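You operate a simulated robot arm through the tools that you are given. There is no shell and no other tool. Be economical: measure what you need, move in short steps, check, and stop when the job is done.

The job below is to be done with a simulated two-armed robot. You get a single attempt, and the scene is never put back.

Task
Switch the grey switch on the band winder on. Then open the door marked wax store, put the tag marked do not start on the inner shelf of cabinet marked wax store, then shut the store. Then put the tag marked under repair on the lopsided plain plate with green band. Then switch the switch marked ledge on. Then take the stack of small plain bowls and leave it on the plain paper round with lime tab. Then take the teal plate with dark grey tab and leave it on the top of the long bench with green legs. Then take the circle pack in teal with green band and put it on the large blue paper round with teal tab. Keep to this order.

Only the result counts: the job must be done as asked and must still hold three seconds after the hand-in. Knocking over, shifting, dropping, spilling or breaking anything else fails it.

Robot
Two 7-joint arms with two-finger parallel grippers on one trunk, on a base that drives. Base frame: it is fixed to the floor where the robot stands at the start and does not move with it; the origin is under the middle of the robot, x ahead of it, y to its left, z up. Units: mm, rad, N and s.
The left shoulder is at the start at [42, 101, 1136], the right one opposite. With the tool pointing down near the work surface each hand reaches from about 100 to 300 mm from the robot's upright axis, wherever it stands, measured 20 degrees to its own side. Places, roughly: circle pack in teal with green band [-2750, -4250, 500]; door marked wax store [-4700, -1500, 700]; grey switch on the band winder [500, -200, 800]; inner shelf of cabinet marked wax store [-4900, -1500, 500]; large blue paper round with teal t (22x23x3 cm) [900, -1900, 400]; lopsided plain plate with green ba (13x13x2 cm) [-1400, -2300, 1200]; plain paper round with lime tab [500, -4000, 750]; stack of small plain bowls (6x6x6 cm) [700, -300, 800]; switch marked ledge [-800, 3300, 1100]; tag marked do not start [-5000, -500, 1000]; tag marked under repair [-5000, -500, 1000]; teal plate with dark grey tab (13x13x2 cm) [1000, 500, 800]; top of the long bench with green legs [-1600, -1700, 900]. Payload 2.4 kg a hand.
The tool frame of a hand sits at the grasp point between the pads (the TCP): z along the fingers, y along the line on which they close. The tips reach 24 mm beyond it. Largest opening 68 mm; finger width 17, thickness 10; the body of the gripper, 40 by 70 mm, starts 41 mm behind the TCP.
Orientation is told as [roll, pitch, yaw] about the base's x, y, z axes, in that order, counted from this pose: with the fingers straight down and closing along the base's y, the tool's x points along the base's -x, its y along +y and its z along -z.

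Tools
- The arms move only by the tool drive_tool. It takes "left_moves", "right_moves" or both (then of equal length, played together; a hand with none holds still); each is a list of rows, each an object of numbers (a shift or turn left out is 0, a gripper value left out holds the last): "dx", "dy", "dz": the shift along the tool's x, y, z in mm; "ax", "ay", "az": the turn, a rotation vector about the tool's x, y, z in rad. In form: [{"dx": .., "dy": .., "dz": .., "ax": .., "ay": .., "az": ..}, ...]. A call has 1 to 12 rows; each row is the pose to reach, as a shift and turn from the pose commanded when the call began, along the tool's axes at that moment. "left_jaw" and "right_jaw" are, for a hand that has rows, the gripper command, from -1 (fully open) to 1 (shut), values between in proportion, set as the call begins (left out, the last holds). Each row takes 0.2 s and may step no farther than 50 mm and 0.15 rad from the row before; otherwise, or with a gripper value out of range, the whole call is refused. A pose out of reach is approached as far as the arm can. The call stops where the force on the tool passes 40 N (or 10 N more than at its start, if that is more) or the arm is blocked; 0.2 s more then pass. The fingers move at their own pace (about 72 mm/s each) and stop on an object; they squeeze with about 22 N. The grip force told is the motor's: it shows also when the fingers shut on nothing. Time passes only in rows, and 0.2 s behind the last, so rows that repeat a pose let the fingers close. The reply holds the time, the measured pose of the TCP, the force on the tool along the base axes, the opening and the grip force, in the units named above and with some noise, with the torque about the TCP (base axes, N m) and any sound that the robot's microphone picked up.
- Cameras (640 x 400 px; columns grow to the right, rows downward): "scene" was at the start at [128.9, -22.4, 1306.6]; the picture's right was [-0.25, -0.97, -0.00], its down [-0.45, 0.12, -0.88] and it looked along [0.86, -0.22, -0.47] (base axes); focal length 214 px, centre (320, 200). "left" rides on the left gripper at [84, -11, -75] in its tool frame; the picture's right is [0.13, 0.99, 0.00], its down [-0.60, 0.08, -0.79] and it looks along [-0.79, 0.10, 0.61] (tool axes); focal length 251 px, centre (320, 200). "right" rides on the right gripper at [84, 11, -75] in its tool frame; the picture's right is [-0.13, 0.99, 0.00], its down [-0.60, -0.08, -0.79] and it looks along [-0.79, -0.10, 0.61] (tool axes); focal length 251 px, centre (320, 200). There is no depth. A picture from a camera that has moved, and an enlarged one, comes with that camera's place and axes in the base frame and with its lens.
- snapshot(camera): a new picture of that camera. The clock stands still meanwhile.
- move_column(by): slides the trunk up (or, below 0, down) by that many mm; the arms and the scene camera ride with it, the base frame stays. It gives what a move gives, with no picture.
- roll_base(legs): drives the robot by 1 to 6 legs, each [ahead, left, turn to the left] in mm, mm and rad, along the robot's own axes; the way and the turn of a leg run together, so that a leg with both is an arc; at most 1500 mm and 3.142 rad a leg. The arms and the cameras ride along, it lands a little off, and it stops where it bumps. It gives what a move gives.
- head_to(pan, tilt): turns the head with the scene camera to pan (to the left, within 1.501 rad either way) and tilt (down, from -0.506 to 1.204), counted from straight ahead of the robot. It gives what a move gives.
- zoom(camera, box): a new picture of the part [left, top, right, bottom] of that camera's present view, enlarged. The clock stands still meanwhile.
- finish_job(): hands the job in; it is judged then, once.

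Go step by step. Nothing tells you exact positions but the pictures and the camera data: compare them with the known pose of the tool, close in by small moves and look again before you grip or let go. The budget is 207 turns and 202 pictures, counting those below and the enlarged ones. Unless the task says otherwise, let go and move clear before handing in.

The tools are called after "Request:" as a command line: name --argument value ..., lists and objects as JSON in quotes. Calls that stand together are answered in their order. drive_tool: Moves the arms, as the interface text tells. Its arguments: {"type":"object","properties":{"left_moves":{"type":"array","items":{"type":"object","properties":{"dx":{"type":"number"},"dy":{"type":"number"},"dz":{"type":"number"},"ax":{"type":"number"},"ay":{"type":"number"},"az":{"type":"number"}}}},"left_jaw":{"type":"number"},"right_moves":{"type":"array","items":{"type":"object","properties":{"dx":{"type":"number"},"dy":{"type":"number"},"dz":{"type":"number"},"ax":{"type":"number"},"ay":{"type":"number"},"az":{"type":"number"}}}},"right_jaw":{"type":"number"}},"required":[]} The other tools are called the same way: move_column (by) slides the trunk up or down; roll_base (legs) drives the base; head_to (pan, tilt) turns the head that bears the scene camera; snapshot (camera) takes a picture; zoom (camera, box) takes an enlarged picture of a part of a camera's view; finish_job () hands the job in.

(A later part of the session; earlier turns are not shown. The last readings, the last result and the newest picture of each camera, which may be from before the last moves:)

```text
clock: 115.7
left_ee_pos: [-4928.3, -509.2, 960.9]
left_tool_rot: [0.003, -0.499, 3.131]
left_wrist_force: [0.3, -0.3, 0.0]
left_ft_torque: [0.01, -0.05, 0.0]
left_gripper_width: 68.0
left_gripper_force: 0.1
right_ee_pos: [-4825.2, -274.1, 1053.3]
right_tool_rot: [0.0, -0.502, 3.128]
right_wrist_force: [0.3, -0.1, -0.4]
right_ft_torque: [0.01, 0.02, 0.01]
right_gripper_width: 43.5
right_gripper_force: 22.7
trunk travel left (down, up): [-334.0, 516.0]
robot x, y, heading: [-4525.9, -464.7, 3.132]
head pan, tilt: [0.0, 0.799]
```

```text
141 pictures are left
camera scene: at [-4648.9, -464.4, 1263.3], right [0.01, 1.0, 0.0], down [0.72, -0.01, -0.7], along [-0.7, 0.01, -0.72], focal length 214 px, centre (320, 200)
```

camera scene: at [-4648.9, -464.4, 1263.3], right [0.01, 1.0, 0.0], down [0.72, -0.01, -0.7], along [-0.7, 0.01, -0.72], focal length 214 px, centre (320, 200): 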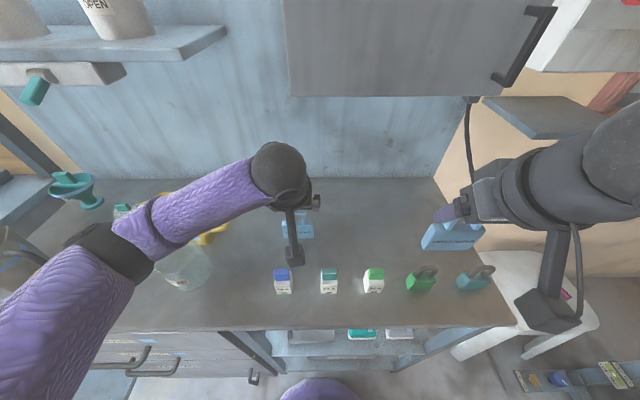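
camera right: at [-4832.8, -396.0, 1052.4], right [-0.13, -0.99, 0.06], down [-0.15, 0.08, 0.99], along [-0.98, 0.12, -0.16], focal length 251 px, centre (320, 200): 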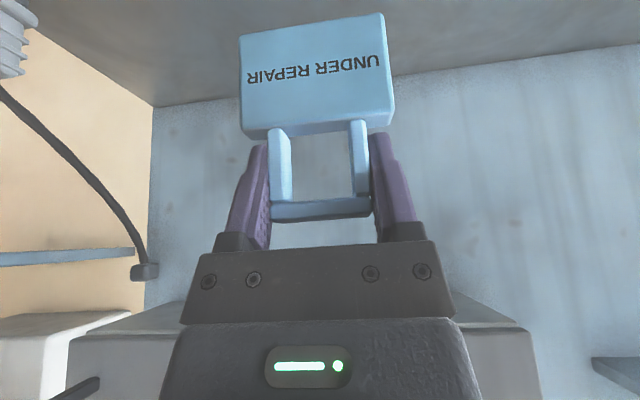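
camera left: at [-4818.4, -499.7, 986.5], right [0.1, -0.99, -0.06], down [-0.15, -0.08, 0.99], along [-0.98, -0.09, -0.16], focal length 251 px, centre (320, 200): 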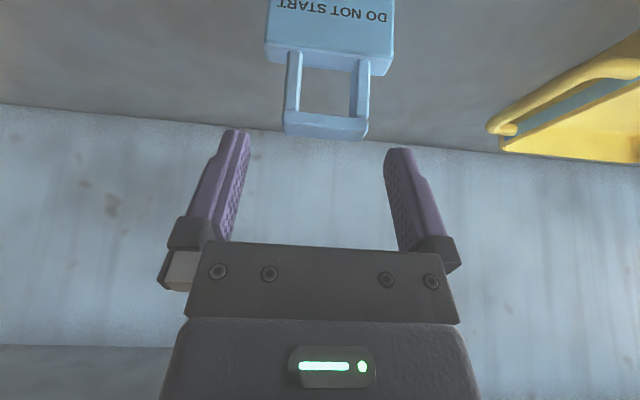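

Request:
drive_tool --left_moves '[{"dx": 4, "dy": 2, "dz": 25}, {"dx": 7.6, "dy": 3, "dz": 49}]'

Request:
drive_tool --left_moves '[{"dz": 0}, {"dz": 0}, {"dz": 0}]' --left_jaw 1

Request:
drive_tool --left_moves '[{"dx": -14, "dz": -26}, {"dx": -30, "dz": -55}, {"dx": -54, "dz": -98}]'

Request:
snapshot --camera "left"

```text
clock: 116.3
left_ee_pos: [-4943.9, -512.1, 914.5]
left_tool_rot: [0.0, -0.501, 3.13]
left_wrist_force: [0.1, -1.2, 7.3]
left_ft_torque: [-0.04, 0.05, 0.03]
left_gripper_width: 67.9
left_gripper_force: 0.1
right_ee_pos: [-4824.0, -273.9, 1055.0]
right_tool_rot: [0.0, -0.503, 3.127]
right_wrist_force: [0.4, 0.0, -0.3]
right_ft_torque: [-0.01, 0.01, -0.01]
right_gripper_width: 43.7
right_gripper_force: 21.6
trunk travel left (down, up): [-334.0, 516.0]
robot x, y, heading: [-4525.8, -468.2, 3.129]
head pan, tilt: [0.0, 0.799]
```

```text
clock: 117.1
left_ee_pos: [-4943.5, -511.3, 914.2]
left_tool_rot: [0.0, -0.5, 3.13]
left_wrist_force: [-1.3, 0.9, 15.7]
left_ft_torque: [0.08, 0.24, 0.02]
left_gripper_width: 43.6
left_gripper_force: 22.2
right_ee_pos: [-4824.8, -274.4, 1054.3]
right_tool_rot: [0.0, -0.502, 3.127]
right_wrist_force: [0.6, -0.4, 0.2]
right_ft_torque: [0.0, 0.0, -0.01]
right_gripper_width: 43.6
right_gripper_force: 21.6
trunk travel left (down, up): [-334.0, 516.0]
robot x, y, heading: [-4526.7, -469.9, 3.133]
head pan, tilt: [0.0, 0.799]
```

```text
clock: 117.9
left_ee_pos: [-4945.4, -512.3, 1027.3]
left_tool_rot: [0.003, -0.497, 3.132]
left_wrist_force: [0.8, 0.5, -1.0]
left_ft_torque: [0.0, 0.0, 0.02]
left_gripper_width: 43.4
left_gripper_force: 22.3
right_ee_pos: [-4825.0, -274.5, 1054.4]
right_tool_rot: [0.0, -0.503, 3.128]
right_wrist_force: [0.0, -0.7, 0.3]
right_ft_torque: [0.0, -0.01, 0.02]
right_gripper_width: 43.8
right_gripper_force: 21.5
trunk travel left (down, up): [-334.0, 516.0]
robot x, y, heading: [-4526.8, -468.1, 3.131]
head pan, tilt: [0.0, 0.799]
```

```text
140 pictures are left
camera left: at [-4834.5, -502.9, 1052.6], right [0.1, -0.99, -0.06], down [-0.15, -0.08, 0.99], along [-0.98, -0.09, -0.16], focal length 251 px, centre (320, 200)
```

left: 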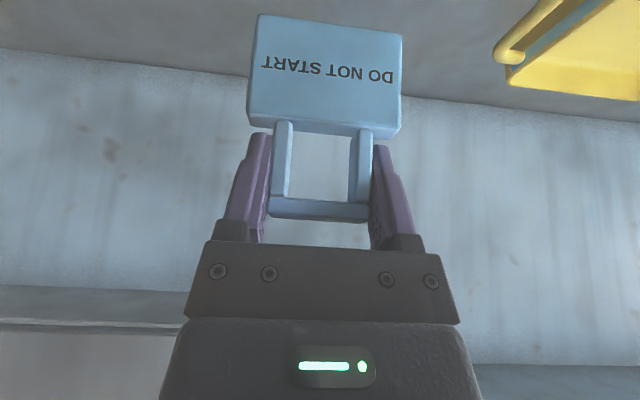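

Both tags are held. I'll raise the right hand, back off and drive to the wax store, standing left of the open door.

Request:
roll_base --legs '[[-700, 0, 0]]'

Request:
drive_tool --right_moves '[{"dx": -10, "dy": 10, "dz": -40}, {"dx": -20, "dy": 20, "dz": -80}, {"dx": -31, "dy": 30, "dz": -120}, {"dx": -42, "dy": 40, "dz": -160}, {"dx": -52, "dy": 50, "dz": -200}]'

Request:
roll_base --legs '[[0, 1270, 0.01]]'

Request:
head_to --pan -0.1 --tilt 0.6

Request:
snapshot --camera "scene"

```text
clock: 121.9
left_ee_pos: [-4221.2, -520.4, 1026.1]
left_tool_rot: [-0.001, -0.498, 3.129]
left_wrist_force: [-0.5, 0.2, -1.0]
left_ft_torque: [0.0, -0.02, 0.0]
left_gripper_width: 43.4
left_gripper_force: 21.6
right_ee_pos: [-4102.2, -282.2, 1054.4]
right_tool_rot: [-0.001, -0.502, 3.124]
right_wrist_force: [0.1, -0.5, -0.2]
right_ft_torque: [-0.01, -0.01, -0.01]
right_gripper_width: 43.4
right_gripper_force: 22.4
trunk travel left (down, up): [-334.0, 516.0]
robot x, y, heading: [-3801.0, -478.3, 3.128]
head pan, tilt: [0.0, 0.799]
```

```text
clock: 123.1
left_ee_pos: [-4222.6, -520.1, 1027.1]
left_tool_rot: [0.001, -0.5, 3.128]
left_wrist_force: [-0.9, -1.0, -1.4]
left_ft_torque: [0.0, -0.04, 0.05]
left_gripper_width: 43.6
left_gripper_force: 21.9
right_ee_pos: [-4049.1, -334.3, 1255.3]
right_tool_rot: [0.0, -0.502, 3.126]
right_wrist_force: [0.6, 0.8, -0.4]
right_ft_torque: [0.01, 0.0, 0.01]
right_gripper_width: 43.5
right_gripper_force: 21.9
trunk travel left (down, up): [-334.0, 516.0]
robot x, y, heading: [-3803.6, -478.0, 3.126]
head pan, tilt: [0.0, 0.799]
```

```text
clock: 129.4
left_ee_pos: [-4247.8, -1771.5, 1026.9]
left_tool_rot: [0.0, -0.5, 3.114]
left_wrist_force: [-1.6, -0.4, -1.3]
left_ft_torque: [0.0, 0.03, -0.01]
left_gripper_width: 43.6
left_gripper_force: 21.9
right_ee_pos: [-4075.8, -1589.0, 1255.4]
right_tool_rot: [0.0, -0.502, 3.111]
right_wrist_force: [0.1, 0.2, -0.2]
right_ft_torque: [-0.01, 0.02, -0.01]
right_gripper_width: 43.9
right_gripper_force: 21.7
trunk travel left (down, up): [-334.0, 516.0]
robot x, y, heading: [-3827.1, -1733.8, 3.11]
head pan, tilt: [0.0, 0.799]
```

```text
clock: 130.2
left_ee_pos: [-4249.2, -1770.6, 1025.9]
left_tool_rot: [0.0, -0.497, 3.114]
left_wrist_force: [0.6, -0.3, -0.2]
left_ft_torque: [-0.03, -0.04, 0.0]
left_gripper_width: 43.6
left_gripper_force: 21.7
right_ee_pos: [-4074.3, -1590.0, 1254.9]
right_tool_rot: [-0.001, -0.502, 3.111]
right_wrist_force: [-0.4, -0.4, -1.0]
right_ft_torque: [0.02, 0.03, -0.04]
right_gripper_width: 43.5
right_gripper_force: 22.1
trunk travel left (down, up): [-334.0, 516.0]
robot x, y, heading: [-3828.8, -1732.6, 3.113]
head pan, tilt: [-0.099, 0.6]
```

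```text
139 pictures are left
camera scene: at [-3958.5, -1720.7, 1280.1], right [0.13, 0.99, 0.0], down [0.56, -0.07, -0.82], along [-0.82, 0.1, -0.57], focal length 214 px, centre (320, 200)
```

scene: 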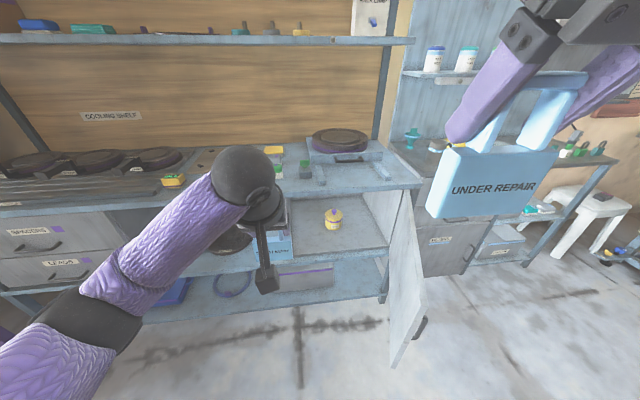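

Request:
roll_base --legs '[[0, -30, 0.03]]'

Request:
move_column --by -330

Request:
drive_tool --left_moves '[{"dx": 16, "dy": -25, "dz": 30}, {"dx": 32, "dy": -50, "dz": 59}, {"dx": 48, "dy": -75, "dz": 88}]'

Request:
snapshot --camera "scene"

```text
clock: 131.0
left_ee_pos: [-4246.4, -1753.9, 1025.7]
left_tool_rot: [0.001, -0.5, -3.14]
left_wrist_force: [-0.9, 0.3, -1.0]
left_ft_torque: [-0.02, -0.05, 0.03]
left_gripper_width: 43.9
left_gripper_force: 21.3
right_ee_pos: [-4078.1, -1566.3, 1254.5]
right_tool_rot: [0.001, -0.504, 3.14]
right_wrist_force: [0.6, 1.5, -0.4]
right_ft_torque: [0.0, 0.04, 0.0]
right_gripper_width: 43.5
right_gripper_force: 21.6
trunk travel left (down, up): [-334.0, 516.0]
robot x, y, heading: [-3833.0, -1704.7, -3.144]
head pan, tilt: [-0.099, 0.6]
```

```text
clock: 134.2
left_ee_pos: [-4246.4, -1754.6, 696.9]
left_tool_rot: [0.0, -0.499, -3.14]
left_wrist_force: [-0.1, -0.1, -0.5]
left_ft_torque: [0.01, 0.0, 0.0]
left_gripper_width: 43.6
left_gripper_force: 22.4
right_ee_pos: [-4108.2, -1565.6, 908.9]
right_tool_rot: [0.0, -0.424, 3.14]
right_wrist_force: [-0.2, -0.1, -0.2]
right_ft_torque: [0.01, 0.0, 0.05]
right_gripper_width: 43.2
right_gripper_force: 22.4
trunk travel left (down, up): [-4.0, 846.0]
robot x, y, heading: [-3829.6, -1701.8, -3.135]
head pan, tilt: [-0.099, 0.6]
```

```text
clock: 135.0
left_ee_pos: [-4246.6, -1677.4, 595.3]
left_tool_rot: [0.001, -0.501, -3.138]
left_wrist_force: [-0.4, -0.7, -0.4]
left_ft_torque: [-0.02, 0.02, 0.04]
left_gripper_width: 43.7
left_gripper_force: 22.5
right_ee_pos: [-4107.2, -1566.6, 909.5]
right_tool_rot: [0.001, -0.422, 3.143]
right_wrist_force: [0.5, -0.5, -0.4]
right_ft_torque: [-0.02, 0.01, 0.0]
right_gripper_width: 43.6
right_gripper_force: 22.1
trunk travel left (down, up): [-4.0, 846.0]
robot x, y, heading: [-3829.4, -1701.2, -3.141]
head pan, tilt: [-0.099, 0.6]
```

```text
138 pictures are left
camera scene: at [-4053.7, -1694.2, 940.9], right [0.1, 1.0, 0.0], down [0.56, -0.05, -0.82], along [-0.82, 0.08, -0.57], focal length 214 px, centre (320, 200)
```

scene: 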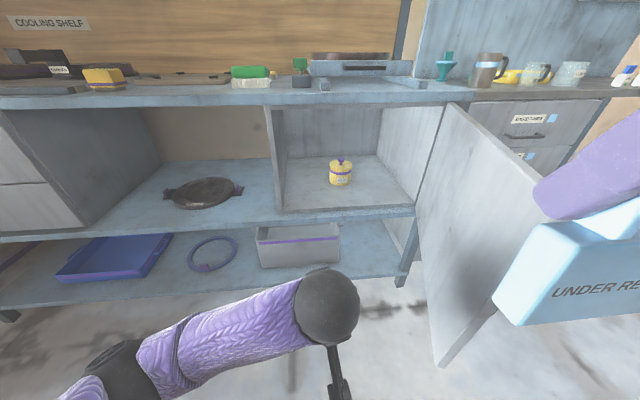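

Request:
drive_tool --right_moves '[{"dx": 7, "dz": -33}, {"dx": 15, "dz": -65}, {"dx": 22, "dz": -98}]'

Request:
roll_base --legs '[[380, 0, 0]]'

Request:
head_to --pan 0 --tilt 0.6

Request:
snapshot --camera "scene"

Request:
snapshot --camera "left"

```text
clock: 135.8
left_ee_pos: [-4247.4, -1677.9, 595.9]
left_tool_rot: [-0.001, -0.499, -3.139]
left_wrist_force: [-0.4, -0.3, 0.1]
left_ft_torque: [-0.01, 0.02, -0.02]
left_gripper_width: 43.5
left_gripper_force: 22.2
right_ee_pos: [-4077.7, -1599.1, 913.4]
right_tool_rot: [0.004, -0.42, 3.139]
right_wrist_force: [-2.1, 3.3, -0.6]
right_ft_torque: [-0.16, -0.08, -0.01]
right_gripper_width: 43.5
right_gripper_force: 22.6
right hand out of reach, approached as far as the arm can: row 1, 2, 3
trunk travel left (down, up): [-4.0, 846.0]
robot x, y, heading: [-3830.9, -1704.4, -3.138]
head pan, tilt: [-0.099, 0.6]
```

```text
clock: 137.6
left_ee_pos: [-4431.6, -1592.2, 598.3]
left_tool_rot: [-0.001, -0.502, 2.989]
left_wrist_force: [1.1, 0.6, -0.1]
left_ft_torque: [-0.01, 0.02, 0.01]
left_gripper_width: 43.2
left_gripper_force: 21.5
right_ee_pos: [-4253.7, -1542.9, 916.6]
right_tool_rot: [0.005, -0.428, 2.987]
right_wrist_force: [1.0, 0.7, -0.3]
right_ft_torque: [-0.04, 0.09, 0.04]
right_gripper_width: 43.5
right_gripper_force: 22.3
trunk travel left (down, up): [-4.0, 846.0]
robot x, y, heading: [-4024.8, -1684.4, 2.99]
head pan, tilt: [-0.099, 0.6]
stopped in leg 1: the robot was blocked; the commanded pose is now the measured one
```

```text
clock: 138.2
left_ee_pos: [-4434.4, -1598.1, 598.4]
left_tool_rot: [-0.002, -0.506, 2.99]
left_wrist_force: [1.5, -0.1, -0.7]
left_ft_torque: [0.02, 0.01, -0.01]
left_gripper_width: 43.5
left_gripper_force: 21.9
right_ee_pos: [-4253.8, -1547.1, 916.2]
right_tool_rot: [0.0, -0.429, 2.988]
right_wrist_force: [0.1, -0.2, -0.8]
right_ft_torque: [0.02, 0.01, 0.01]
right_gripper_width: 43.5
right_gripper_force: 22.1
trunk travel left (down, up): [-4.0, 846.0]
robot x, y, heading: [-4025.6, -1689.0, 2.99]
head pan, tilt: [0.0, 0.6]
```

```text
137 pictures are left
camera scene: at [-4239.6, -1655.0, 943.8], right [0.15, 0.99, 0.0], down [0.55, -0.08, -0.83], along [-0.82, 0.13, -0.56], focal length 214 px, centre (320, 200)
```

scene: 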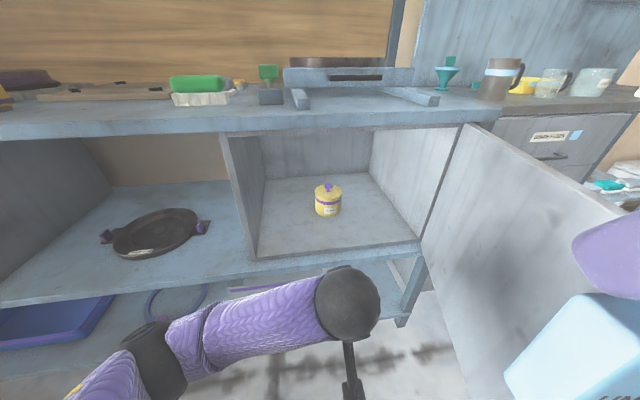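

```text
136 pictures are left
camera left: at [-4323.4, -1603.9, 623.2], right [-0.04, -1.0, -0.06], down [-0.16, -0.06, 0.99], along [-0.99, 0.05, -0.15], focal length 251 px, centre (320, 200)
```

left: 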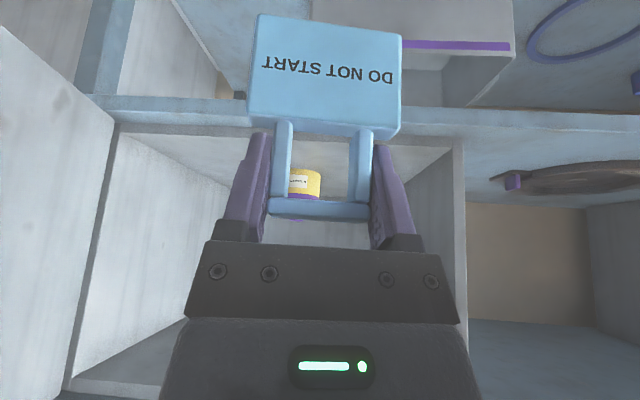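

The right elbow met the open door. I'll back off and approach from further left at an angle.

Request:
roll_base --legs '[[-120, 0, 0], [142, 252, 0], [0, 0, -0.24]]'

Request:
head_to --pan -0.3 --tilt 0.6

Request:
snapshot --camera "scene"

```text
clock: 141.9
left_ee_pos: [-4469.5, -1766.3, 593.4]
left_tool_rot: [0.001, -0.492, 2.788]
left_wrist_force: [-0.3, 0.3, -0.6]
left_ft_torque: [0.0, -0.02, 0.01]
left_gripper_width: 43.7
left_gripper_force: 22.1
right_ee_pos: [-4284.6, -1751.7, 911.8]
right_tool_rot: [0.003, -0.418, 2.785]
right_wrist_force: [0.0, 0.2, 0.4]
right_ft_torque: [-0.01, 0.02, 0.0]
right_gripper_width: 43.6
right_gripper_force: 22.1
trunk travel left (down, up): [-4.0, 846.0]
robot x, y, heading: [-4085.3, -1938.4, 2.79]
head pan, tilt: [0.0, 0.6]
```

```text
clock: 142.7
left_ee_pos: [-4468.2, -1766.4, 592.4]
left_tool_rot: [0.003, -0.492, 2.789]
left_wrist_force: [0.4, 0.1, -1.1]
left_ft_torque: [0.02, 0.0, 0.02]
left_gripper_width: 43.6
left_gripper_force: 22.3
right_ee_pos: [-4284.4, -1750.9, 912.6]
right_tool_rot: [0.002, -0.419, 2.784]
right_wrist_force: [47.0, 55.7, 0.2]
right_ft_torque: [-2.9, 2.39, 2.66]
right_gripper_width: 43.5
right_gripper_force: 22.2
trunk travel left (down, up): [-4.0, 846.0]
robot x, y, heading: [-4085.1, -1935.7, 2.792]
head pan, tilt: [-0.3, 0.6]
```

```text
135 pictures are left
camera scene: at [-4288.8, -1848.7, 941.0], right [0.45, 0.89, 0.0], down [0.5, -0.26, -0.83], along [-0.74, 0.37, -0.56], focal length 214 px, centre (320, 200)
```

scene: 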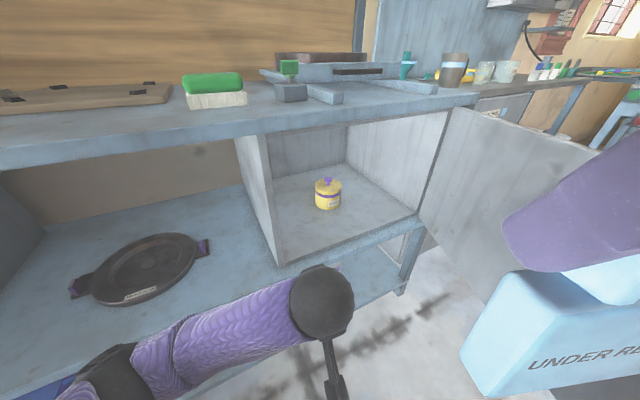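

The head pressed against the right hand, so I turn it back.

Request:
head_to --pan 0.05 --tilt 0.6

Request:
drive_tool --right_moves '[{"dx": -7, "dz": 15}, {"dx": -15, "dy": -30, "dz": 30}, {"dx": -22, "dy": -60, "dz": 40}]'

Request:
snapshot --camera "scene"

```text
clock: 143.5
left_ee_pos: [-4467.9, -1766.5, 593.5]
left_tool_rot: [0.003, -0.492, 2.789]
left_wrist_force: [0.0, -0.6, -0.7]
left_ft_torque: [-0.01, 0.01, 0.01]
left_gripper_width: 43.7
left_gripper_force: 22.2
right_ee_pos: [-4285.3, -1751.8, 912.2]
right_tool_rot: [0.004, -0.419, 2.786]
right_wrist_force: [-0.1, -0.4, -0.5]
right_ft_torque: [0.0, 0.01, 0.0]
right_gripper_width: 43.7
right_gripper_force: 21.8
trunk travel left (down, up): [-4.0, 846.0]
robot x, y, heading: [-4081.4, -1938.7, 2.791]
head pan, tilt: [0.051, 0.6]
```

```text
clock: 144.3
left_ee_pos: [-4468.1, -1764.6, 592.8]
left_tool_rot: [0.0, -0.49, 2.789]
left_wrist_force: [-0.5, -0.4, 0.6]
left_ft_torque: [0.01, -0.03, -0.01]
left_gripper_width: 43.5
left_gripper_force: 21.9
right_ee_pos: [-4298.8, -1682.6, 884.2]
right_tool_rot: [0.005, -0.42, 2.785]
right_wrist_force: [0.9, -0.3, -0.2]
right_ft_torque: [0.0, -0.01, -0.01]
right_gripper_width: 43.5
right_gripper_force: 22.6
trunk travel left (down, up): [-4.0, 846.0]
robot x, y, heading: [-4080.6, -1937.7, 2.791]
head pan, tilt: [0.051, 0.6]
```

```text
134 pictures are left
camera scene: at [-4294.5, -1862.7, 940.9], right [0.3, 0.95, 0.0], down [0.54, -0.17, -0.82], along [-0.79, 0.24, -0.57], focal length 214 px, centre (320, 200)
```

scene: 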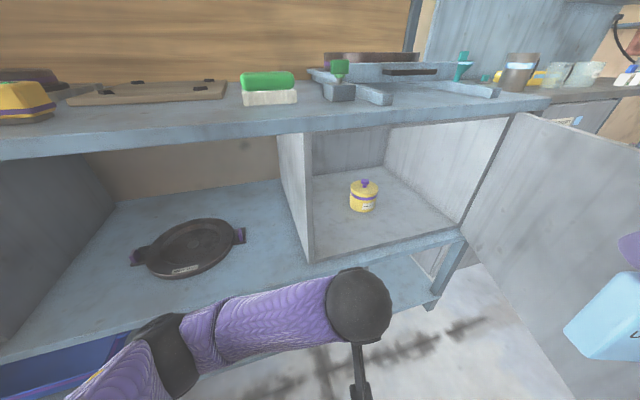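

Request:
roll_base --legs '[[150, -35, 0]]'

Request:
snapshot --camera "left"

Request:
snapshot --camera "scene"

```text
clock: 145.7
left_ee_pos: [-4595.3, -1682.1, 592.9]
left_tool_rot: [0.0, -0.493, 2.785]
left_wrist_force: [0.3, 0.1, -0.3]
left_ft_torque: [-0.01, 0.0, -0.01]
left_gripper_width: 43.7
left_gripper_force: 22.1
right_ee_pos: [-4424.6, -1598.2, 883.2]
right_tool_rot: [0.003, -0.419, 2.782]
right_wrist_force: [0.2, 0.3, -0.6]
right_ft_torque: [0.01, -0.02, 0.01]
right_gripper_width: 43.9
right_gripper_force: 22.3
trunk travel left (down, up): [-4.0, 846.0]
robot x, y, heading: [-4209.0, -1854.7, 2.787]
head pan, tilt: [0.051, 0.6]
```

```text
133 pictures are left
camera left: at [-4487.5, -1709.3, 619.4], right [-0.24, -0.97, -0.06], down [-0.17, -0.02, 0.98], along [-0.96, 0.25, -0.17], focal length 251 px, centre (320, 200)
```

left: 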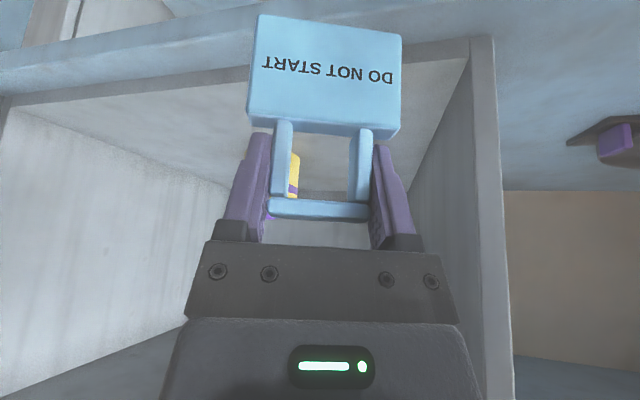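

```text
132 pictures are left
camera scene: at [-4420.8, -1778.1, 940.9], right [0.3, 0.95, 0.0], down [0.54, -0.17, -0.82], along [-0.79, 0.25, -0.57], focal length 214 px, centre (320, 200)
```

scene: 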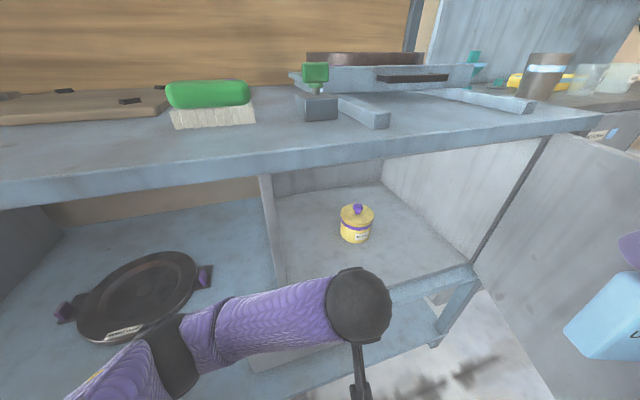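

Request:
drive_tool --left_moves '[{"dx": 9, "dz": 18}]'

Request:
roll_base --legs '[[155, 0, 0]]'

Request:
snapshot --camera "left"

Request:
snapshot --camera "scene"

```text
clock: 146.1
left_ee_pos: [-4595.6, -1682.1, 571.2]
left_tool_rot: [0.002, -0.493, 2.787]
left_wrist_force: [-0.4, 0.8, 0.3]
left_ft_torque: [0.02, 0.01, -0.02]
left_gripper_width: 43.7
left_gripper_force: 21.7
right_ee_pos: [-4423.8, -1596.5, 884.4]
right_tool_rot: [0.004, -0.418, 2.781]
right_wrist_force: [0.6, -0.2, -0.2]
right_ft_torque: [0.02, 0.0, -0.03]
right_gripper_width: 43.7
right_gripper_force: 21.7
trunk travel left (down, up): [-4.0, 846.0]
robot x, y, heading: [-4210.4, -1852.1, 2.787]
head pan, tilt: [0.051, 0.6]
```

```text
clock: 147.3
left_ee_pos: [-4669.2, -1654.9, 568.4]
left_tool_rot: [0.002, -0.476, 2.764]
left_wrist_force: [0.0, -0.8, -0.2]
left_ft_torque: [0.0, -0.01, 0.03]
left_gripper_width: 43.4
left_gripper_force: 22.4
right_ee_pos: [-4511.4, -1571.8, 887.1]
right_tool_rot: [0.007, -0.428, 2.796]
right_wrist_force: [0.0, -0.4, -0.3]
right_ft_torque: [0.0, 0.03, 0.03]
right_gripper_width: 43.6
right_gripper_force: 22.2
trunk travel left (down, up): [-4.0, 846.0]
robot x, y, heading: [-4295.7, -1822.7, 2.802]
head pan, tilt: [0.051, 0.6]
stopped in leg 1: the robot was blocked; the commanded pose is now the measured one
```

```text
131 pictures are left
camera left: at [-4563.4, -1684.4, 596.7], right [-0.26, -0.96, -0.06], down [-0.19, -0.01, 0.98], along [-0.95, 0.27, -0.18], focal length 251 px, centre (320, 200)
```

left: 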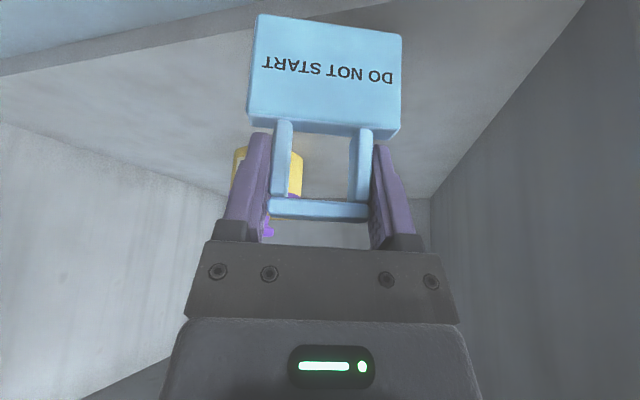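

```text
130 pictures are left
camera scene: at [-4503.9, -1751.5, 943.5], right [0.29, 0.96, 0.0], down [0.53, -0.16, -0.83], along [-0.8, 0.24, -0.56], focal length 214 px, centre (320, 200)
```

scene: 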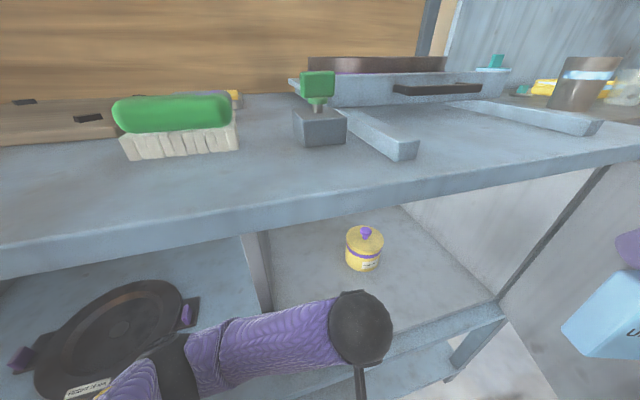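

The left forearm met the cabinet side panel. I'll back off, extend the arm further ahead, and come in again.

Request:
roll_base --legs '[[-250, 0, -0.01]]'

Request:
drive_tool --left_moves '[{"dx": -43, "dz": 20}, {"dx": -85, "dz": 41}, {"dx": -128, "dz": 62}, {"dx": -170, "dz": 82}, {"dx": -205, "dz": 99}]'

Request:
snapshot --camera "scene"

```text
clock: 147.9
left_ee_pos: [-4668.0, -1654.6, 566.8]
left_tool_rot: [-0.001, -0.473, 2.763]
left_wrist_force: [0.0, -0.1, -0.2]
left_ft_torque: [-0.01, -0.04, 0.0]
left_gripper_width: 43.6
left_gripper_force: 22.0
right_ee_pos: [-4512.9, -1571.4, 885.1]
right_tool_rot: [0.005, -0.422, 2.798]
right_wrist_force: [-0.1, 0.4, -0.5]
right_ft_torque: [-0.01, 0.01, -0.01]
right_gripper_width: 43.8
right_gripper_force: 22.0
trunk travel left (down, up): [-4.0, 846.0]
robot x, y, heading: [-4297.6, -1821.9, 2.801]
head pan, tilt: [0.051, 0.6]
stopped in leg 1: the robot was blocked; the commanded pose is now the measured one
```

```text
clock: 148.8
left_ee_pos: [-4784.7, -1540.8, 569.6]
left_tool_rot: [-0.064, -0.517, 2.667]
left_wrist_force: [-3.3, -6.5, -3.0]
left_ft_torque: [0.3, -0.13, -0.19]
left_gripper_width: 43.4
left_gripper_force: 22.2
right_ee_pos: [-4539.3, -1524.5, 854.0]
right_tool_rot: [0.003, -0.359, 2.763]
right_wrist_force: [8.0, -0.3, 3.4]
right_ft_torque: [-0.08, 0.3, 0.1]
right_gripper_width: 43.5
right_gripper_force: 21.9
trunk travel left (down, up): [-4.0, 846.0]
robot x, y, heading: [-4282.1, -1815.9, 2.766]
head pan, tilt: [0.051, 0.6]
stopped in row 4 (left hand): the arm was blocked; the commanded pose is now the measured one
```

```text
129 pictures are left
camera scene: at [-4474.7, -1731.0, 948.9], right [0.32, 0.95, -0.01], down [0.52, -0.18, -0.84], along [-0.79, 0.26, -0.55], focal length 214 px, centre (320, 200)
```

scene: 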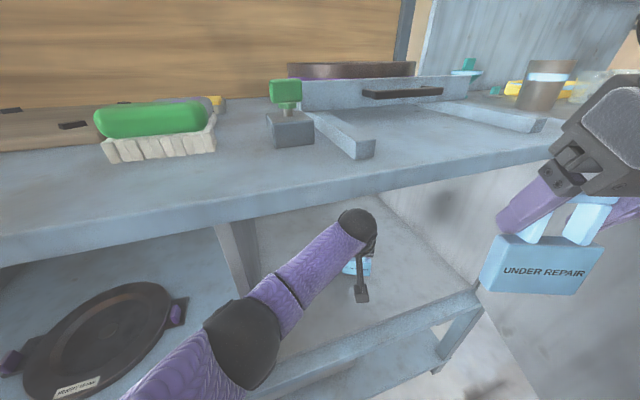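

Request:
snapshot --camera "left"

Request:
zoom --camera "scene" --box '[200, 180, 480, 355]'

```text
128 pictures are left
camera left: at [-4682.9, -1586.6, 593.3], right [-0.38, -0.92, -0.12], down [-0.18, -0.05, 0.98], along [-0.91, 0.4, -0.15], focal length 251 px, centre (320, 200)
```

left: 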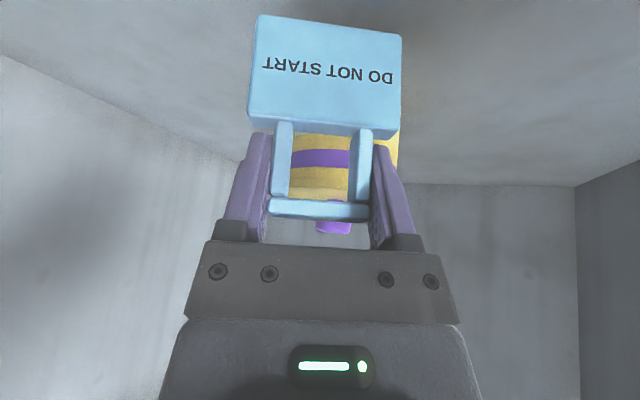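

```text
2.29 times, centred on (340, 268) of scene
camera zoom: at [-4474.7, -1731.0, 948.9], right [0.32, 0.95, -0.01], down [0.52, -0.18, -0.84], along [-0.79, 0.26, -0.55], focal length 490 px, centre (274, 46)
```

zoom: 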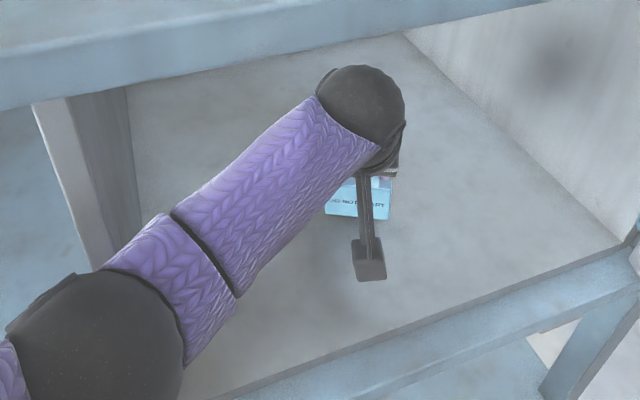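

The tag is right in front of the jar, untouched as far as I see. I'll retreat 40 mm, straighten the roll, then recheck.

Request:
drive_tool --left_moves '[{"dx": 17, "dz": -10, "ax": -0.03}, {"dx": 35, "dz": -20, "ax": -0.064}]'

Request:
snapshot --camera "left"

Request:
snapshot --camera "scene"

```text
clock: 149.6
left_ee_pos: [-4742.5, -1556.8, 562.6]
left_tool_rot: [0.017, -0.486, 2.665]
left_wrist_force: [0.2, -1.1, 0.3]
left_ft_torque: [0.02, -0.02, -0.02]
left_gripper_width: 43.3
left_gripper_force: 21.8
right_ee_pos: [-4520.9, -1527.7, 862.7]
right_tool_rot: [-0.004, -0.381, 2.74]
right_wrist_force: [-0.3, 0.1, 0.0]
right_ft_torque: [0.0, 0.0, -0.01]
right_gripper_width: 43.4
right_gripper_force: 22.1
trunk travel left (down, up): [-4.0, 846.0]
robot x, y, heading: [-4285.2, -1807.1, 2.742]
head pan, tilt: [0.051, 0.6]
stopped in row 2 (left hand): the arm was blocked; the commanded pose is now the measured one
```

```text
126 pictures are left
camera left: at [-4639.7, -1596.4, 589.6], right [-0.35, -0.94, -0.05], down [-0.18, 0.02, 0.98], along [-0.92, 0.35, -0.17], focal length 251 px, centre (320, 200)
```

left: 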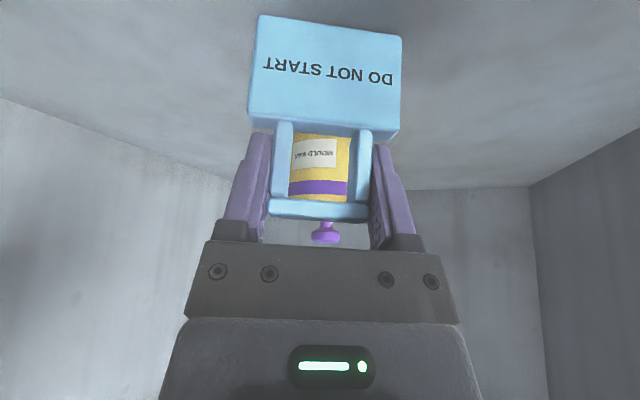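

```text
125 pictures are left
camera scene: at [-4488.0, -1724.2, 942.6], right [0.34, 0.94, 0.0], down [0.52, -0.19, -0.83], along [-0.78, 0.28, -0.56], focal length 214 px, centre (320, 200)
```

scene: 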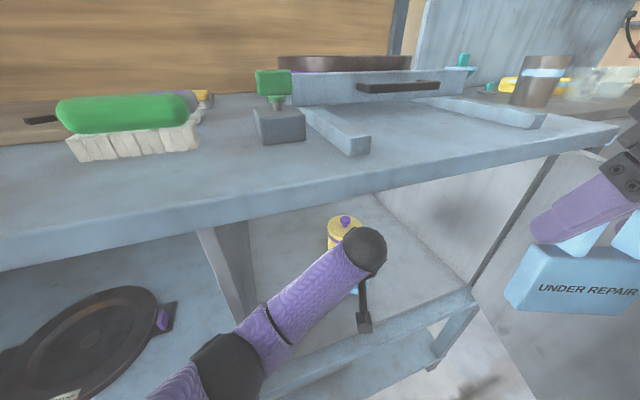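

Request:
drive_tool --left_moves '[{"dx": 2, "dz": 4}, {"dx": 3.3, "dz": 6.2}]'

Request:
zoom --camera "left" --box '[200, 0, 440, 150]'

```text
clock: 150.1
left_ee_pos: [-4746.2, -1557.9, 561.5]
left_tool_rot: [0.004, -0.494, 2.672]
left_wrist_force: [3.6, -4.2, 19.8]
left_ft_torque: [-0.15, -0.19, 0.04]
left_gripper_width: 43.7
left_gripper_force: 21.8
right_ee_pos: [-4524.4, -1529.7, 863.1]
right_tool_rot: [-0.005, -0.379, 2.744]
right_wrist_force: [0.0, -0.5, -0.6]
right_ft_torque: [0.02, 0.0, -0.01]
right_gripper_width: 43.6
right_gripper_force: 21.4
trunk travel left (down, up): [-4.0, 846.0]
robot x, y, heading: [-4289.7, -1809.5, 2.739]
head pan, tilt: [0.051, 0.6]
stopped in row 2 (left hand): the force on the tool passed its limit at 46 N (the readings are from after the stop); the commanded pose is now the measured one
```

```text
2.67 times, centred on (320, 75) of left
camera zoom: at [-4643.3, -1596.9, 587.5], right [-0.35, -0.94, -0.06], down [-0.17, 0.0, 0.99], along [-0.92, 0.35, -0.16], focal length 670 px, centre (320, 533)
```

zoom: 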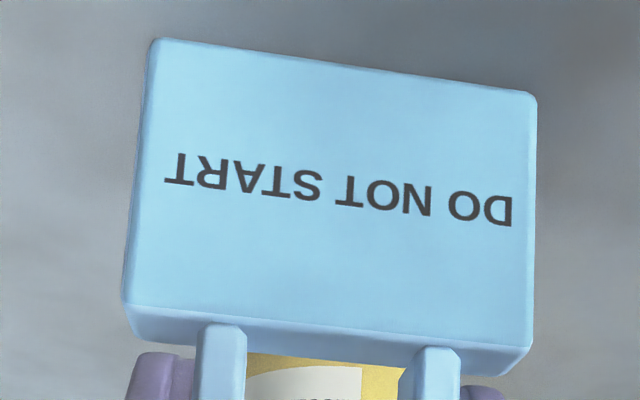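

The tag stands on the shelf, upright. Release.

Request:
drive_tool --left_moves '[{"dx": -0.5, "dz": -0.9}, {"dx": -0.5, "dz": -0.9}, {"dx": -0.5, "dz": -0.9}]' --left_jaw -1

Request:
snapshot --camera "left"

```text
clock: 150.9
left_ee_pos: [-4747.8, -1557.5, 560.7]
left_tool_rot: [0.007, -0.492, 2.67]
left_wrist_force: [-0.5, -3.8, 24.4]
left_ft_torque: [0.2, -0.01, 0.01]
left_gripper_width: 60.3
left_gripper_force: 0.1
right_ee_pos: [-4524.2, -1529.8, 863.1]
right_tool_rot: [-0.008, -0.378, 2.741]
right_wrist_force: [-0.7, 0.0, -0.9]
right_ft_torque: [-0.01, 0.01, 0.0]
right_gripper_width: 43.8
right_gripper_force: 21.7
trunk travel left (down, up): [-4.0, 846.0]
robot x, y, heading: [-4289.4, -1809.5, 2.744]
head pan, tilt: [0.051, 0.6]
```

```text
123 pictures are left
camera left: at [-4644.5, -1597.3, 587.6], right [-0.35, -0.94, -0.06], down [-0.17, 0.01, 0.98], along [-0.92, 0.35, -0.16], focal length 251 px, centre (320, 200)
```

left: 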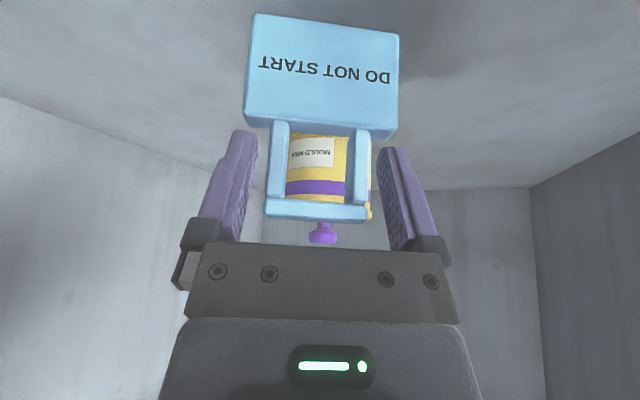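

Request:
drive_tool --left_moves '[{"dx": -4, "dz": -7}, {"dx": 18, "dz": -20}, {"dx": 53, "dz": -38}, {"dx": 88, "dz": -57}]'

Request:
snapshot --camera "left"

Request:
snapshot --camera "scene"

```text
clock: 151.9
left_ee_pos: [-4656.1, -1603.7, 566.3]
left_tool_rot: [0.008, -0.484, 2.671]
left_wrist_force: [1.1, 0.0, 0.6]
left_ft_torque: [0.04, 0.01, 0.02]
left_gripper_width: 68.0
left_gripper_force: 0.1
right_ee_pos: [-4529.4, -1528.4, 860.9]
right_tool_rot: [-0.008, -0.374, 2.743]
right_wrist_force: [0.6, -0.7, -0.1]
right_ft_torque: [0.02, 0.02, 0.0]
right_gripper_width: 43.6
right_gripper_force: 21.7
trunk travel left (down, up): [-4.0, 846.0]
robot x, y, heading: [-4285.9, -1809.9, 2.741]
head pan, tilt: [0.051, 0.6]
```

```text
122 pictures are left
camera left: at [-4553.4, -1643.6, 593.3], right [-0.35, -0.94, -0.05], down [-0.18, 0.01, 0.98], along [-0.92, 0.35, -0.17], focal length 251 px, centre (320, 200)
```

left: 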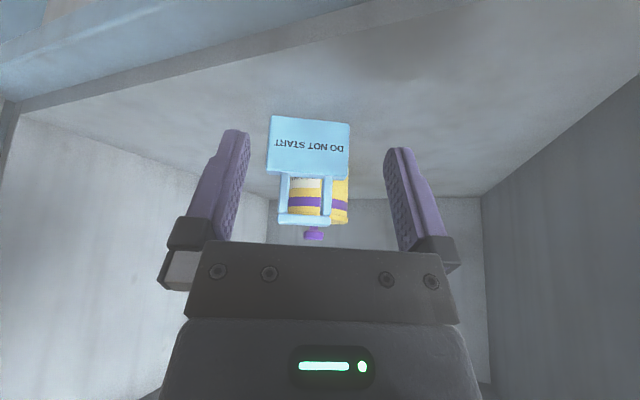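

```text
121 pictures are left
camera scene: at [-4497.0, -1723.6, 940.9], right [0.34, 0.94, 0.0], down [0.53, -0.19, -0.82], along [-0.78, 0.28, -0.57], focal length 214 px, centre (320, 200)
```

scene: 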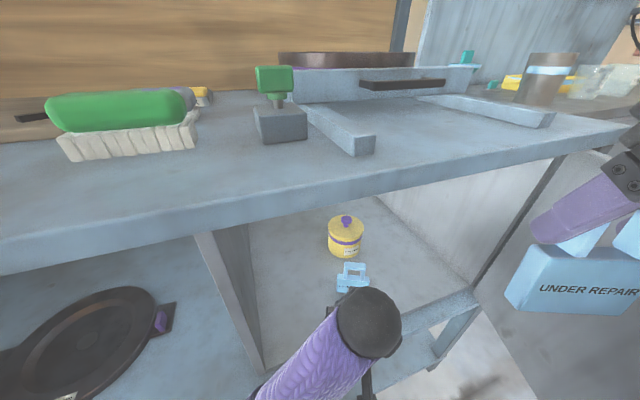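

The tag stands on the shelf. I notice the jar has been pushed back by roughly 35 mm, which I want to undo. First I back out of the cabinet.

Request:
roll_base --legs '[[-150, 0, 0]]'

Request:
head_to --pan -0.1 --tilt 0.6

Request:
snapshot --camera "scene"

```text
clock: 153.3
left_ee_pos: [-4515.5, -1663.9, 565.4]
left_tool_rot: [0.005, -0.488, 2.671]
left_wrist_force: [0.0, 0.0, -0.6]
left_ft_torque: [0.0, -0.02, -0.02]
left_gripper_width: 67.7
left_gripper_force: 0.1
right_ee_pos: [-4388.8, -1586.7, 862.1]
right_tool_rot: [-0.007, -0.373, 2.746]
right_wrist_force: [0.2, -0.7, -0.4]
right_ft_torque: [0.01, 0.03, -0.01]
right_gripper_width: 43.7
right_gripper_force: 21.8
trunk travel left (down, up): [-4.0, 846.0]
robot x, y, heading: [-4147.4, -1869.6, 2.744]
head pan, tilt: [0.051, 0.6]
```

```text
clock: 154.0
left_ee_pos: [-4515.0, -1664.0, 565.9]
left_tool_rot: [0.005, -0.486, 2.673]
left_wrist_force: [0.3, -0.6, -0.4]
left_ft_torque: [-0.01, 0.02, 0.0]
left_gripper_width: 68.2
left_gripper_force: 0.0
right_ee_pos: [-4387.8, -1586.6, 861.5]
right_tool_rot: [-0.009, -0.374, 2.746]
right_wrist_force: [0.5, -0.4, -0.7]
right_ft_torque: [-0.02, 0.01, 0.03]
right_gripper_width: 43.7
right_gripper_force: 21.7
trunk travel left (down, up): [-4.0, 846.0]
robot x, y, heading: [-4146.0, -1867.4, 2.746]
head pan, tilt: [-0.099, 0.6]
```

```text
120 pictures are left
camera scene: at [-4350.2, -1771.7, 940.9], right [0.47, 0.88, 0.0], down [0.5, -0.27, -0.82], along [-0.73, 0.39, -0.57], focal length 214 px, centre (320, 200)
```

scene: 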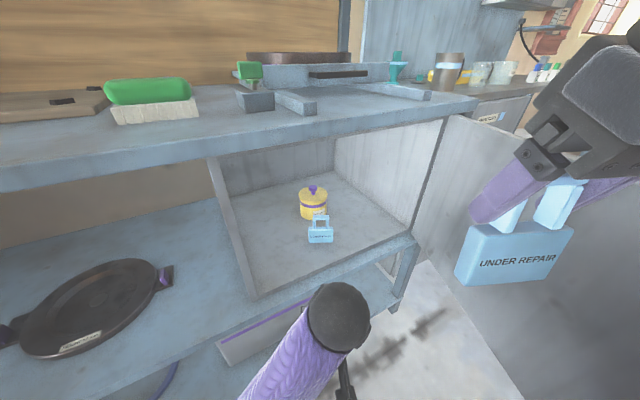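

The jar sits now at about [-4875,-1516]; it was at about [-4840,-1536]. I'll realign so the left arm can enter straight, nudging the door a bit wider with the strafe.

Request:
roll_base --legs '[[49, 20, 0], [0, 0, 0.25], [0, -200, 0]]'

Request:
snapshot --camera "scene"

```text
clock: 157.0
left_ee_pos: [-4578.9, -1561.8, 566.9]
left_tool_rot: [0.006, -0.484, 2.921]
left_wrist_force: [-0.6, 0.4, -0.1]
left_ft_torque: [-0.01, -0.01, -0.02]
left_gripper_width: 68.0
left_gripper_force: 0.1
right_ee_pos: [-4473.3, -1455.7, 861.9]
right_tool_rot: [-0.009, -0.372, 2.993]
right_wrist_force: [-0.2, 0.2, -0.5]
right_ft_torque: [0.02, 0.01, 0.03]
right_gripper_width: 43.5
right_gripper_force: 22.0
trunk travel left (down, up): [-4.0, 846.0]
robot x, y, heading: [-4168.8, -1668.9, 2.995]
head pan, tilt: [-0.099, 0.6]
```

```text
119 pictures are left
camera scene: at [-4391.1, -1625.3, 940.9], right [0.24, 0.97, 0.0], down [0.55, -0.14, -0.82], along [-0.8, 0.2, -0.57], focal length 214 px, centre (320, 200)
```

scene: 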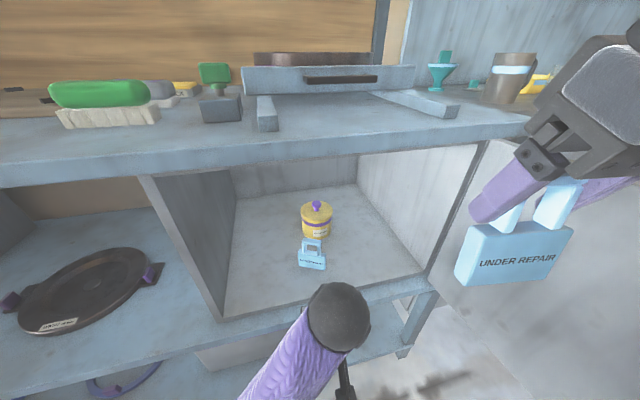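

Request:
drive_tool --left_moves '[{"dx": -40, "dz": 4}, {"dx": -80, "dz": 10}, {"dx": -118, "dz": 18}, {"dx": -155, "dz": 27}]'

Request:
snapshot --camera "scene"

Request:
snapshot --camera "left"

```text
clock: 158.0
left_ee_pos: [-4723.6, -1529.0, 617.1]
left_tool_rot: [0.005, -0.487, 2.919]
left_wrist_force: [0.1, 0.2, -0.1]
left_ft_torque: [0.0, 0.0, 0.01]
left_gripper_width: 68.1
left_gripper_force: 0.1
right_ee_pos: [-4473.0, -1456.4, 862.6]
right_tool_rot: [-0.008, -0.373, 2.994]
right_wrist_force: [-0.5, 0.3, -1.2]
right_ft_torque: [0.03, -0.01, 0.0]
right_gripper_width: 43.4
right_gripper_force: 21.9
trunk travel left (down, up): [-4.0, 846.0]
robot x, y, heading: [-4172.1, -1667.4, 2.995]
head pan, tilt: [-0.099, 0.6]
```

```text
118 pictures are left
camera scene: at [-4391.0, -1625.3, 940.9], right [0.24, 0.97, 0.0], down [0.55, -0.14, -0.82], along [-0.8, 0.2, -0.57], focal length 214 px, centre (320, 200)
```

scene: 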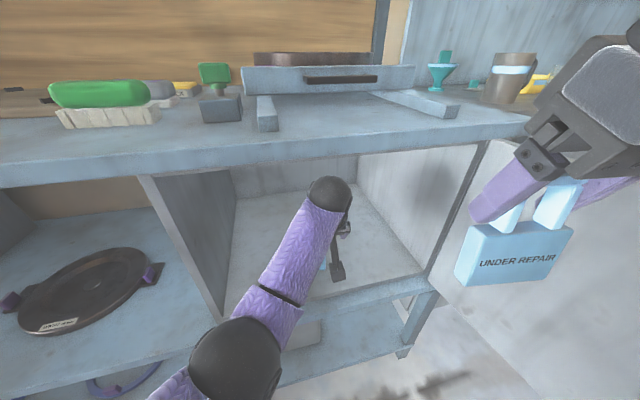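

```text
117 pictures are left
camera left: at [-4614.1, -1542.6, 643.1], right [-0.1, -0.99, -0.06], down [-0.17, -0.04, 0.98], along [-0.98, 0.11, -0.17], focal length 251 px, centre (320, 200)
```

left: 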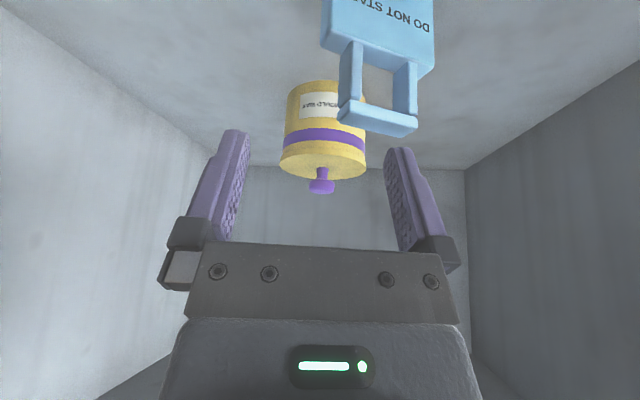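

Request:
roll_base --legs '[[145, 7, 0]]'

Request:
snapshot --camera "left"

Request:
snapshot --camera "scene"

```text
clock: 159.4
left_ee_pos: [-4863.9, -1516.5, 615.8]
left_tool_rot: [0.008, -0.488, 2.921]
left_wrist_force: [0.2, 0.1, -0.2]
left_ft_torque: [0.02, -0.01, 0.01]
left_gripper_width: 67.7
left_gripper_force: 0.0
right_ee_pos: [-4610.8, -1441.6, 860.4]
right_tool_rot: [-0.012, -0.364, 3.003]
right_wrist_force: [4.1, -0.2, 2.6]
right_ft_torque: [-0.06, -0.05, 0.1]
right_gripper_width: 43.5
right_gripper_force: 22.2
trunk travel left (down, up): [-4.0, 846.0]
robot x, y, heading: [-4310.1, -1654.1, 2.991]
head pan, tilt: [-0.099, 0.6]
stopped in leg 1: the force on the tool passed its limit at 57 N (the readings are from after the stop); the commanded pose is now the measured one
```

```text
116 pictures are left
camera left: at [-4753.6, -1529.2, 642.7], right [-0.1, -0.99, -0.06], down [-0.18, -0.04, 0.98], along [-0.98, 0.11, -0.17], focal length 251 px, centre (320, 200)
```

left: 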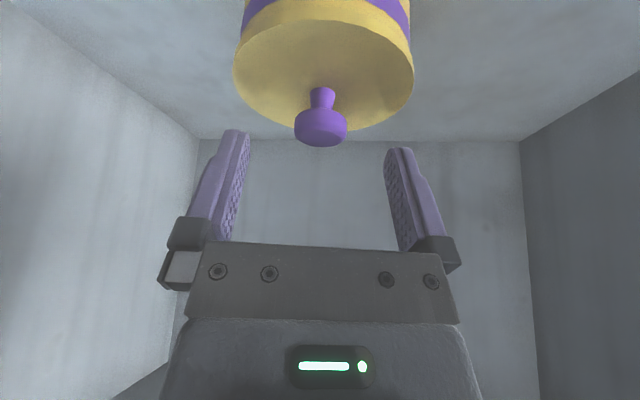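

```text
115 pictures are left
camera scene: at [-4530.5, -1611.4, 941.0], right [0.24, 0.97, 0.0], down [0.55, -0.14, -0.83], along [-0.8, 0.2, -0.56], focal length 214 px, centre (320, 200)
```

scene: 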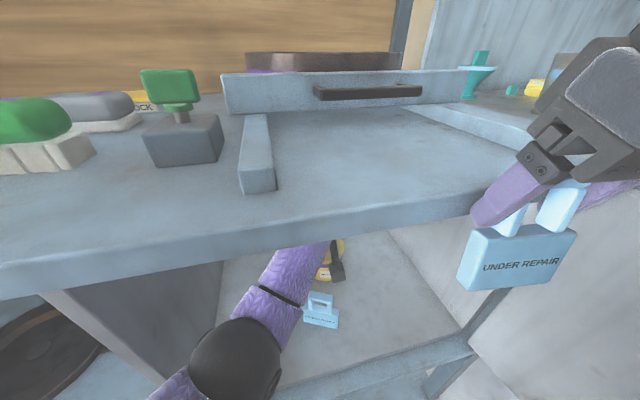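

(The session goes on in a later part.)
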